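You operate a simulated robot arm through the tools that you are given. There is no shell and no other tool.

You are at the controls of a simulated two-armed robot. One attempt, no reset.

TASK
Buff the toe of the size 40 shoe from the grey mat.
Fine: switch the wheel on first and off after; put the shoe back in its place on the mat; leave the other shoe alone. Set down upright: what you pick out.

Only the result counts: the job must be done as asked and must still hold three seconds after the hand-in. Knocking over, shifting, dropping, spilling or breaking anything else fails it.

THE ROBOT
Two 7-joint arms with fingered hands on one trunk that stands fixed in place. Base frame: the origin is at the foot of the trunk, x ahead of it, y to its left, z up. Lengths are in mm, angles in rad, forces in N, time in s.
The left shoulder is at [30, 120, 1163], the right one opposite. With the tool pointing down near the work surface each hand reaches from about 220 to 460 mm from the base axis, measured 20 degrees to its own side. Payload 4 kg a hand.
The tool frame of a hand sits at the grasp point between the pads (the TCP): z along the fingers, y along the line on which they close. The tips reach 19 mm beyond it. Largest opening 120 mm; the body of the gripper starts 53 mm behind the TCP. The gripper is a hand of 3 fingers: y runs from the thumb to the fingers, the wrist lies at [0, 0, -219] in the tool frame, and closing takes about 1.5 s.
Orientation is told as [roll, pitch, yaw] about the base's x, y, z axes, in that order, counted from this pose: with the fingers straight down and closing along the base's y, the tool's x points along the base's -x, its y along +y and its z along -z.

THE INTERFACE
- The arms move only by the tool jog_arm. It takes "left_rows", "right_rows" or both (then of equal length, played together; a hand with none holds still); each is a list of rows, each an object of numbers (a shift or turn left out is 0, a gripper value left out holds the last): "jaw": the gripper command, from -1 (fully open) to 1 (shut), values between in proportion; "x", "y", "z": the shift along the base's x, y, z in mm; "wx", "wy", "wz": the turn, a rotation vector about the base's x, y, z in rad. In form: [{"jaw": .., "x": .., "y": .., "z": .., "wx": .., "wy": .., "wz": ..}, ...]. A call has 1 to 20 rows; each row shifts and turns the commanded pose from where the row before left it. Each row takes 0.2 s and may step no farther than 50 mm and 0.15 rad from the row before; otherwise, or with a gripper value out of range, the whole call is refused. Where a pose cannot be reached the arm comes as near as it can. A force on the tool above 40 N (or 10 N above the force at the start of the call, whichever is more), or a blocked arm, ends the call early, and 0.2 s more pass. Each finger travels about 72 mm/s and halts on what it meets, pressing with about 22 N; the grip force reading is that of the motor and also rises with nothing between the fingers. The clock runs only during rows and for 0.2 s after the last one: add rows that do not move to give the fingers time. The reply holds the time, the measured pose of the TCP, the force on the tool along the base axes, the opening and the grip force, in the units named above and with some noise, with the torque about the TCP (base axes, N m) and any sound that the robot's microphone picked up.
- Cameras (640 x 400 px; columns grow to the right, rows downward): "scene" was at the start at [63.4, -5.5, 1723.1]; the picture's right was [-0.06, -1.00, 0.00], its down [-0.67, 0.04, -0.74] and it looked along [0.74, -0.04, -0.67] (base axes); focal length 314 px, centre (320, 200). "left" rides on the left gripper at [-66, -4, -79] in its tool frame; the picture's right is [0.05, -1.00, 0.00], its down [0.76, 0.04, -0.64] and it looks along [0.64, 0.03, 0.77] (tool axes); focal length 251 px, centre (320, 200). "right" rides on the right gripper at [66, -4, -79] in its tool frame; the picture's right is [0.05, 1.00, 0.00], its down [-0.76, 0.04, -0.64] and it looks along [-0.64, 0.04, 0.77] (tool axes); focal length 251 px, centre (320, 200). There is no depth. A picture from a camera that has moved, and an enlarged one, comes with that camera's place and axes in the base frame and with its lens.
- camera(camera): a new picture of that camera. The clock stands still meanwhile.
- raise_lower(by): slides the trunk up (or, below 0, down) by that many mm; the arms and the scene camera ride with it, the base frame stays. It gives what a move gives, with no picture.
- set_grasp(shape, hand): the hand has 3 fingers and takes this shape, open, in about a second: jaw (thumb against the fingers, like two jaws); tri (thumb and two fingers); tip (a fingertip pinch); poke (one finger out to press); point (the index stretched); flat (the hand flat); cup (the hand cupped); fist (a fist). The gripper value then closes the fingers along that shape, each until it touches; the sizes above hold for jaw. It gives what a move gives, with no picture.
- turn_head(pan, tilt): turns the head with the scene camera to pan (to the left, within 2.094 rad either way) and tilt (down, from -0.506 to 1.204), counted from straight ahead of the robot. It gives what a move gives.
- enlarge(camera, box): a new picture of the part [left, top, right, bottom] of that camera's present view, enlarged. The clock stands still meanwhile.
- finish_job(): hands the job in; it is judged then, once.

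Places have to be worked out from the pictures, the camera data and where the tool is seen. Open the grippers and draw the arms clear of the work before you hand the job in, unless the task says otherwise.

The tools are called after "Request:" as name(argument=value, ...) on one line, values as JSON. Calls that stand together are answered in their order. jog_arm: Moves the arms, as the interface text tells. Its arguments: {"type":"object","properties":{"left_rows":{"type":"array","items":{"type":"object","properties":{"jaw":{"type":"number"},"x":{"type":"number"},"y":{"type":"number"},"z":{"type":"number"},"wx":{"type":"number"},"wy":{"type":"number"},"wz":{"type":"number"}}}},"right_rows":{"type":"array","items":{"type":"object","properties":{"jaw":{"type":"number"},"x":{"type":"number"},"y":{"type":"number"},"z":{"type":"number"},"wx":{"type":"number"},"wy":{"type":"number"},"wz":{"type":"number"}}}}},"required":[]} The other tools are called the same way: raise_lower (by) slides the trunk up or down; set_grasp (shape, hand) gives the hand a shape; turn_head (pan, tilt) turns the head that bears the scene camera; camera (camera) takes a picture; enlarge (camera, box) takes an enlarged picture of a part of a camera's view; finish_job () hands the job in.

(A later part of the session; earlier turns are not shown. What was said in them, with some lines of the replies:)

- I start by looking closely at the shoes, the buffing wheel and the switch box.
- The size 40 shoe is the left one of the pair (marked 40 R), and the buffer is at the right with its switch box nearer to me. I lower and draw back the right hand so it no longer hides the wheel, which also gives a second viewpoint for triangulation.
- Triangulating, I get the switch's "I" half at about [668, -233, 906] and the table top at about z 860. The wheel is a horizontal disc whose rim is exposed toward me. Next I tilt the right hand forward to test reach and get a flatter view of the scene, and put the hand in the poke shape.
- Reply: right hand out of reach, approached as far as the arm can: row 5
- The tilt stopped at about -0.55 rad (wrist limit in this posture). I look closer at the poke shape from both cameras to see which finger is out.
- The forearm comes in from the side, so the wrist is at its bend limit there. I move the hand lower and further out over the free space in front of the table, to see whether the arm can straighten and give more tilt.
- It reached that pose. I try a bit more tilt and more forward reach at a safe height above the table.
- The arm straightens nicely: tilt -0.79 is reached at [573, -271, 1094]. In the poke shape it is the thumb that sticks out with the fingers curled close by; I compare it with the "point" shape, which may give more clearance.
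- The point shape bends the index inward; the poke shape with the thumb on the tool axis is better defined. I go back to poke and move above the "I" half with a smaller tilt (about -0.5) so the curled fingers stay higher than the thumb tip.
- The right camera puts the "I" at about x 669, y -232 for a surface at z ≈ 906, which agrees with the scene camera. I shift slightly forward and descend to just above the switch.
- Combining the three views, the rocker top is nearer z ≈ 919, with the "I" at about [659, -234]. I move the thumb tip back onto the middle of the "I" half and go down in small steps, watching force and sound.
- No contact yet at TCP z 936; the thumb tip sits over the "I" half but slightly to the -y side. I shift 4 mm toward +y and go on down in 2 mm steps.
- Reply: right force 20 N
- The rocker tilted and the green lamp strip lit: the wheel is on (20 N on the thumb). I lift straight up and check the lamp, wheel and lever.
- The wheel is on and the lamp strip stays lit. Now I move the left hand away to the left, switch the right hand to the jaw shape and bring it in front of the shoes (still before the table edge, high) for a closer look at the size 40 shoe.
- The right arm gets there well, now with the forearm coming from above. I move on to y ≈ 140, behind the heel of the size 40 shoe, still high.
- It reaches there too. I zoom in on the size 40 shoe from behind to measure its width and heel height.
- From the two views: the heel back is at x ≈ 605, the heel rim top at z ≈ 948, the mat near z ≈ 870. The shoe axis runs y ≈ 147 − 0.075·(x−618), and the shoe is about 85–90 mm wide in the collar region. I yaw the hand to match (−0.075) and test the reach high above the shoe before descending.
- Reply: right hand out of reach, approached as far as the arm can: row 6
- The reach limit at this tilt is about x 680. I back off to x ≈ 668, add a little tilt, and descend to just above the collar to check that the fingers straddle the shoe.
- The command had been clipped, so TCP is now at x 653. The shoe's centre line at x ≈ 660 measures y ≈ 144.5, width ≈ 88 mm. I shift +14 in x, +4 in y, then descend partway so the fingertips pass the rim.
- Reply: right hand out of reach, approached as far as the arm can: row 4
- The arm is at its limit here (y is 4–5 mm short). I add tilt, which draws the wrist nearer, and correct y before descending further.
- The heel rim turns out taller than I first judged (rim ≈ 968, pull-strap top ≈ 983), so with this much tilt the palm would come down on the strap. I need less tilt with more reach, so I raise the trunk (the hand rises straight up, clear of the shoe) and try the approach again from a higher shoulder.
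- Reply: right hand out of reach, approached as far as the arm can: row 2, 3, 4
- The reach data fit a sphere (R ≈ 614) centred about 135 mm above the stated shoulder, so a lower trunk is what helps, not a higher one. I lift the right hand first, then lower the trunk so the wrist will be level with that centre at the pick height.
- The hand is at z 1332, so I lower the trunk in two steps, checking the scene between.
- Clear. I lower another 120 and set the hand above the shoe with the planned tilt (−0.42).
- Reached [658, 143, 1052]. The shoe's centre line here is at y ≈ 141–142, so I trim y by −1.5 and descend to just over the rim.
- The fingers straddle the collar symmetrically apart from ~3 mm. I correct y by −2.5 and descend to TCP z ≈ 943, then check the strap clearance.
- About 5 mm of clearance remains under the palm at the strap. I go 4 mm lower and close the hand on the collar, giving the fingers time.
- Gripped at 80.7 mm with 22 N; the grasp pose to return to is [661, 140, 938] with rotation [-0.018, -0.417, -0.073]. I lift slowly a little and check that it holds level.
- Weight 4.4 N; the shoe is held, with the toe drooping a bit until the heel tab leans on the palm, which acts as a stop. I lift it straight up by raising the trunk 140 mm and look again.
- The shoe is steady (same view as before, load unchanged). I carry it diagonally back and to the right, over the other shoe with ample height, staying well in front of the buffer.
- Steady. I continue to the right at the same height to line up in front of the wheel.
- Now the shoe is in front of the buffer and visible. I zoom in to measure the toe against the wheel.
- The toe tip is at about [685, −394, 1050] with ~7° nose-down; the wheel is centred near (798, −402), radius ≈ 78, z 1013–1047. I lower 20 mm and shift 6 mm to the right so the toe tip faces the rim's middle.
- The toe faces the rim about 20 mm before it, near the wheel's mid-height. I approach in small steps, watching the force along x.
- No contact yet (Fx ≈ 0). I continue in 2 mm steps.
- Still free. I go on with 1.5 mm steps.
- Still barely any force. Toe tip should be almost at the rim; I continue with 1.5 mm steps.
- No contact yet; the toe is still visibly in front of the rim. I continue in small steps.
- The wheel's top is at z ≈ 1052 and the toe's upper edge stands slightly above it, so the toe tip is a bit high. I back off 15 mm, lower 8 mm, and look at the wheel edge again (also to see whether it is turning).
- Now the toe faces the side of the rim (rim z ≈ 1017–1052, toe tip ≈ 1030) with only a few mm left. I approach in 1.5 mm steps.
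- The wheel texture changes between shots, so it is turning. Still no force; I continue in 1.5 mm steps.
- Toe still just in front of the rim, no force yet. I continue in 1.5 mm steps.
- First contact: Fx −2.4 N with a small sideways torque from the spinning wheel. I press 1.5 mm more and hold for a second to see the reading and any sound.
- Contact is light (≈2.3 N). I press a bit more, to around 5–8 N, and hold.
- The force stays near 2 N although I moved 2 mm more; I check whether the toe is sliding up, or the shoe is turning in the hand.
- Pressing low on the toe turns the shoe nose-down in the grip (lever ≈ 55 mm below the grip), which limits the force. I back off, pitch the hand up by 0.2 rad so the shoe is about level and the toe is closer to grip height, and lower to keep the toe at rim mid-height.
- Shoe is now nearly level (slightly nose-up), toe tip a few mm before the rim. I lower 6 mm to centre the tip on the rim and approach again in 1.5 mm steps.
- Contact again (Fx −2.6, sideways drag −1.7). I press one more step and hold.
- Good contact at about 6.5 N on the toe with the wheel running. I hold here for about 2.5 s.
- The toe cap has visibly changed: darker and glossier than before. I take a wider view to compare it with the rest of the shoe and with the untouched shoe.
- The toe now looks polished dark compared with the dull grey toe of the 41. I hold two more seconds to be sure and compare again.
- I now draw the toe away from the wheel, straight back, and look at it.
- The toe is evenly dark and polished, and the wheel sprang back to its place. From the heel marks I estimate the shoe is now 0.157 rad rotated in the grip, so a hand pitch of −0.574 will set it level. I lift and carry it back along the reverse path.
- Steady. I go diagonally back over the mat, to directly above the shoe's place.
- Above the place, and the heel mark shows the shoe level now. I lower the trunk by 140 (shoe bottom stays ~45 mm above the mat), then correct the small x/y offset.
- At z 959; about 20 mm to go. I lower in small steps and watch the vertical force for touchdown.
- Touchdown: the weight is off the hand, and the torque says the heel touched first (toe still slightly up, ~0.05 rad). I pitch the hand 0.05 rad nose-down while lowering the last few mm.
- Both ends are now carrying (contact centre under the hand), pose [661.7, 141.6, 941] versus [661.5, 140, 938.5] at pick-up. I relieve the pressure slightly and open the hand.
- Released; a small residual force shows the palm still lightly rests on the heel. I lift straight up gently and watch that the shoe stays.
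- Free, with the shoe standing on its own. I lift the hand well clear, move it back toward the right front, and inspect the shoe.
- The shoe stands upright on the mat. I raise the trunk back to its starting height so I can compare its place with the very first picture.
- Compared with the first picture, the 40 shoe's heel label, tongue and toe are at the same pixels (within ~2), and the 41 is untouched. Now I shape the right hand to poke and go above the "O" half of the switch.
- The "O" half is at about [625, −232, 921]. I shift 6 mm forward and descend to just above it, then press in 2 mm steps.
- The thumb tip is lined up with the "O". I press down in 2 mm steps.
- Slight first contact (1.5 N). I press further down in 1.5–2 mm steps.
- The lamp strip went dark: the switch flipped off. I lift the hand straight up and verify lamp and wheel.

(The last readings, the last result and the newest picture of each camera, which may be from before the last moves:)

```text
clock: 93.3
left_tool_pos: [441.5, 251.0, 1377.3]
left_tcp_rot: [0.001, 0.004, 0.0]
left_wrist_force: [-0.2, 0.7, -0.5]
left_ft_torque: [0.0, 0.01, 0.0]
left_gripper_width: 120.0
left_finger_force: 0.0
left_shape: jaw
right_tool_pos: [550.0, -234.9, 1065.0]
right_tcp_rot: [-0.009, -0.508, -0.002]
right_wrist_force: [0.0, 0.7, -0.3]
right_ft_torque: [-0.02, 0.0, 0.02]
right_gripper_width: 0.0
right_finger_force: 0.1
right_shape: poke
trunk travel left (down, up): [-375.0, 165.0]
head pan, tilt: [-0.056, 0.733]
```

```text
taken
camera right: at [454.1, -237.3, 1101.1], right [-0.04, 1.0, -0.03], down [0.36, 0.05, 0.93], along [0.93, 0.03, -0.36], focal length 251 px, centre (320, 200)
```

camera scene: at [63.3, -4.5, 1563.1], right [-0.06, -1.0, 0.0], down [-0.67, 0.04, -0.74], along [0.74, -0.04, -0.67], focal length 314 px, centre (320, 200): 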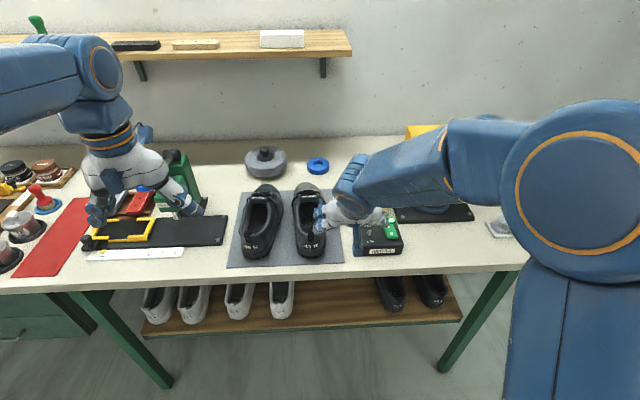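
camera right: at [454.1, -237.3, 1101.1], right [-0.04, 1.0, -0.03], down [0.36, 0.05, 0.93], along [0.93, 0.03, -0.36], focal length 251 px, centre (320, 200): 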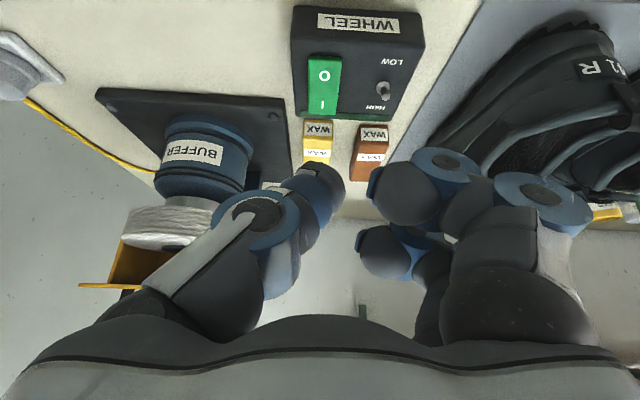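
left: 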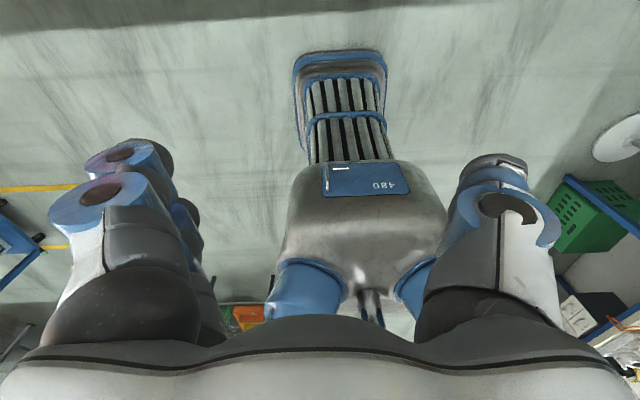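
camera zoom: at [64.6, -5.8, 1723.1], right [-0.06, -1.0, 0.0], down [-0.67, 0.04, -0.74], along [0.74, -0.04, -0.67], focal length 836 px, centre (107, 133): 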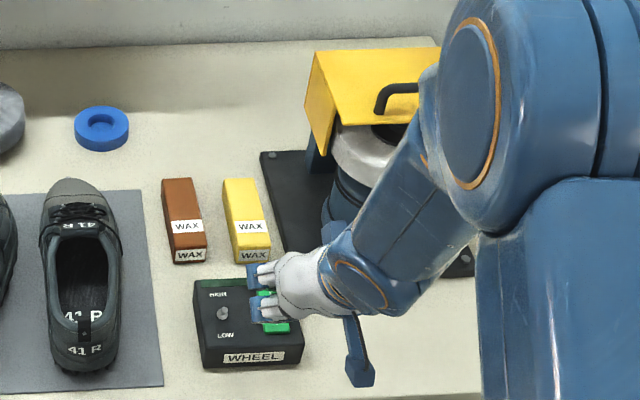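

The lamp is off. I open the right hand (jaw shape) and draw the arm back and up, clear of the table.

Request:
jog_arm(right_rows=[{"x": -20, "y": -5, "z": 30}, {"x": -20, "y": -5, "z": 30, "wy": 0.1}, {"x": -20, "y": -5, "z": 30, "wy": 0.1}, {"x": -20, "y": -5, "z": 30, "wy": 0.1}, {"x": -20, "y": -5, "z": 30, "wy": 0.1}, {"x": -20, "y": -5, "z": 30, "wy": 0.1}, {"z": 40}, {"z": 40}, {}])

Request:
set_grasp(hand="right", shape="jaw")

Request:
camera(camera="scene")

Request:
enlarge(camera="scene", box=[220, 180, 360, 310])

Request:
enlarge(camera="scene", box=[330, 160, 510, 300])

```text
clock: 95.3
left_tool_pos: [441.2, 251.0, 1377.4]
left_tcp_rot: [0.0, -0.001, -0.001]
left_wrist_force: [-0.1, -0.7, -0.9]
left_ft_torque: [0.02, -0.02, 0.03]
left_gripper_width: 119.9
left_finger_force: 0.1
left_shape: jaw
right_tool_pos: [429.3, -263.0, 1322.7]
right_tcp_rot: [-0.009, -0.006, 0.002]
right_wrist_force: [-0.1, 0.3, 0.1]
right_ft_torque: [0.01, 0.01, 0.0]
right_gripper_width: 0.2
right_finger_force: 0.1
right_shape: poke
trunk travel left (down, up): [-375.0, 165.0]
head pan, tilt: [-0.056, 0.733]
```

```text
clock: 96.2
left_tool_pos: [441.3, 251.1, 1377.7]
left_tcp_rot: [-0.001, 0.0, -0.001]
left_wrist_force: [0.4, 0.1, -0.2]
left_ft_torque: [0.0, -0.02, 0.0]
left_gripper_width: 120.0
left_finger_force: 0.0
left_shape: jaw
right_tool_pos: [427.8, -262.7, 1322.4]
right_tcp_rot: [-0.008, -0.009, -0.001]
right_wrist_force: [1.2, -0.7, 0.3]
right_ft_torque: [-0.02, -0.01, 0.04]
right_gripper_width: 119.7
right_finger_force: 0.1
right_shape: jaw
trunk travel left (down, up): [-375.0, 165.0]
head pan, tilt: [-0.056, 0.733]
```

```text
taken
camera scene: at [63.3, -5.4, 1723.1], right [-0.06, -1.0, 0.0], down [-0.67, 0.04, -0.74], along [0.74, -0.04, -0.67], focal length 314 px, centre (320, 200)
```

scene: 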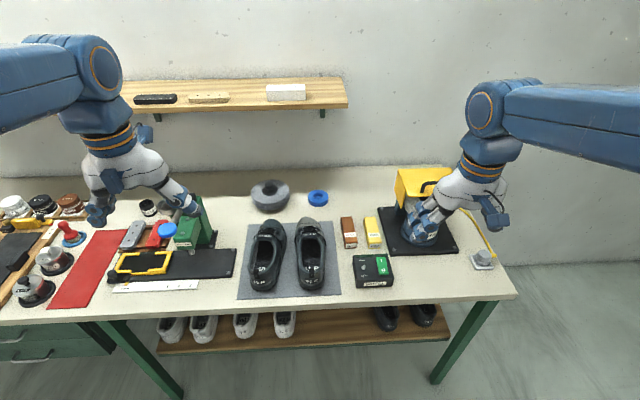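

```text
3.08 times, centred on (290, 245) of scene
camera zoom: at [63.3, -5.4, 1723.1], right [-0.06, -1.0, 0.0], down [-0.67, 0.04, -0.74], along [0.74, -0.04, -0.67], focal length 964 px, centre (412, 62)
```

zoom: 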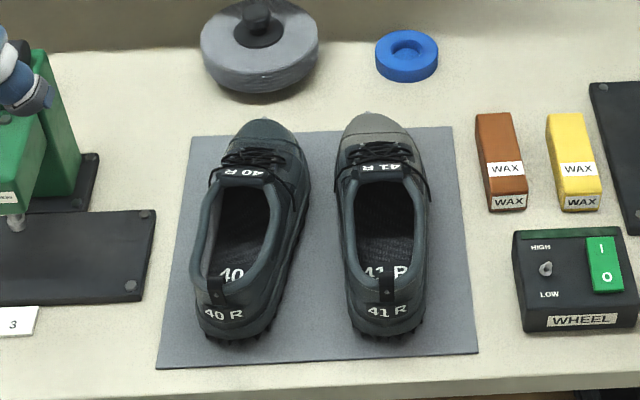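

```text
2.86 times, centred on (420, 230) of scene
camera zoom: at [63.3, -5.4, 1723.1], right [-0.06, -1.0, 0.0], down [-0.67, 0.04, -0.74], along [0.74, -0.04, -0.67], focal length 896 px, centre (34, 114)
```

zoom: 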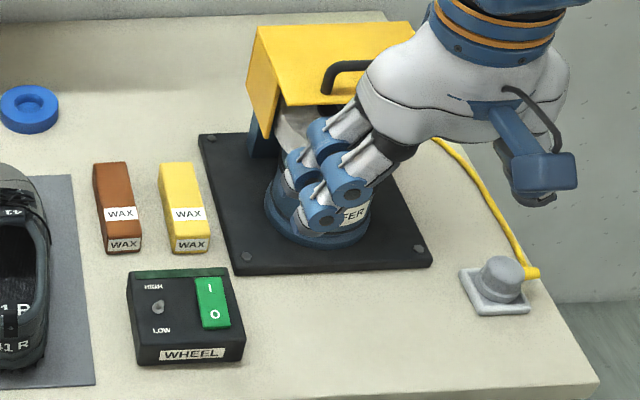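

Everything checks out. The size 40 shoe stands upright at its original place with a polished toe, and the 41 has not moved. The wheel switch is off with its lamp dark, and the other objects are where they were. Both hands are open and clear of the work, so I hand the job in.

Request:
finish_job()

```text
The job is handed in.
```

I buffed the toe of the size 40 shoe and put the shoe back upright in its place on the grey mat; the job is handed in.

- **Wheel:** I switched it on first (the lamp strip lit) and off after the buffing (the lamp strip went dark).
- **Buffing:** I held the toe against the spinning wheel for about 6 seconds in the main pass, at roughly 3 to 6.5 N. Before that there was a lighter contact of a couple of seconds. The toe cap went from dull grey to a darker, glossier finish. I judged it finished by its look, since no buffing sound was reported.
- **Placement:** The shoe's marks are within about 2 pixels of the first picture.
- **Everything else:** The size 41 shoe and the other objects look unmoved in the final pictures. The wheel gave slightly under pressure and sprang back when I drew the shoe away.

Both hands are open and clear of the work.
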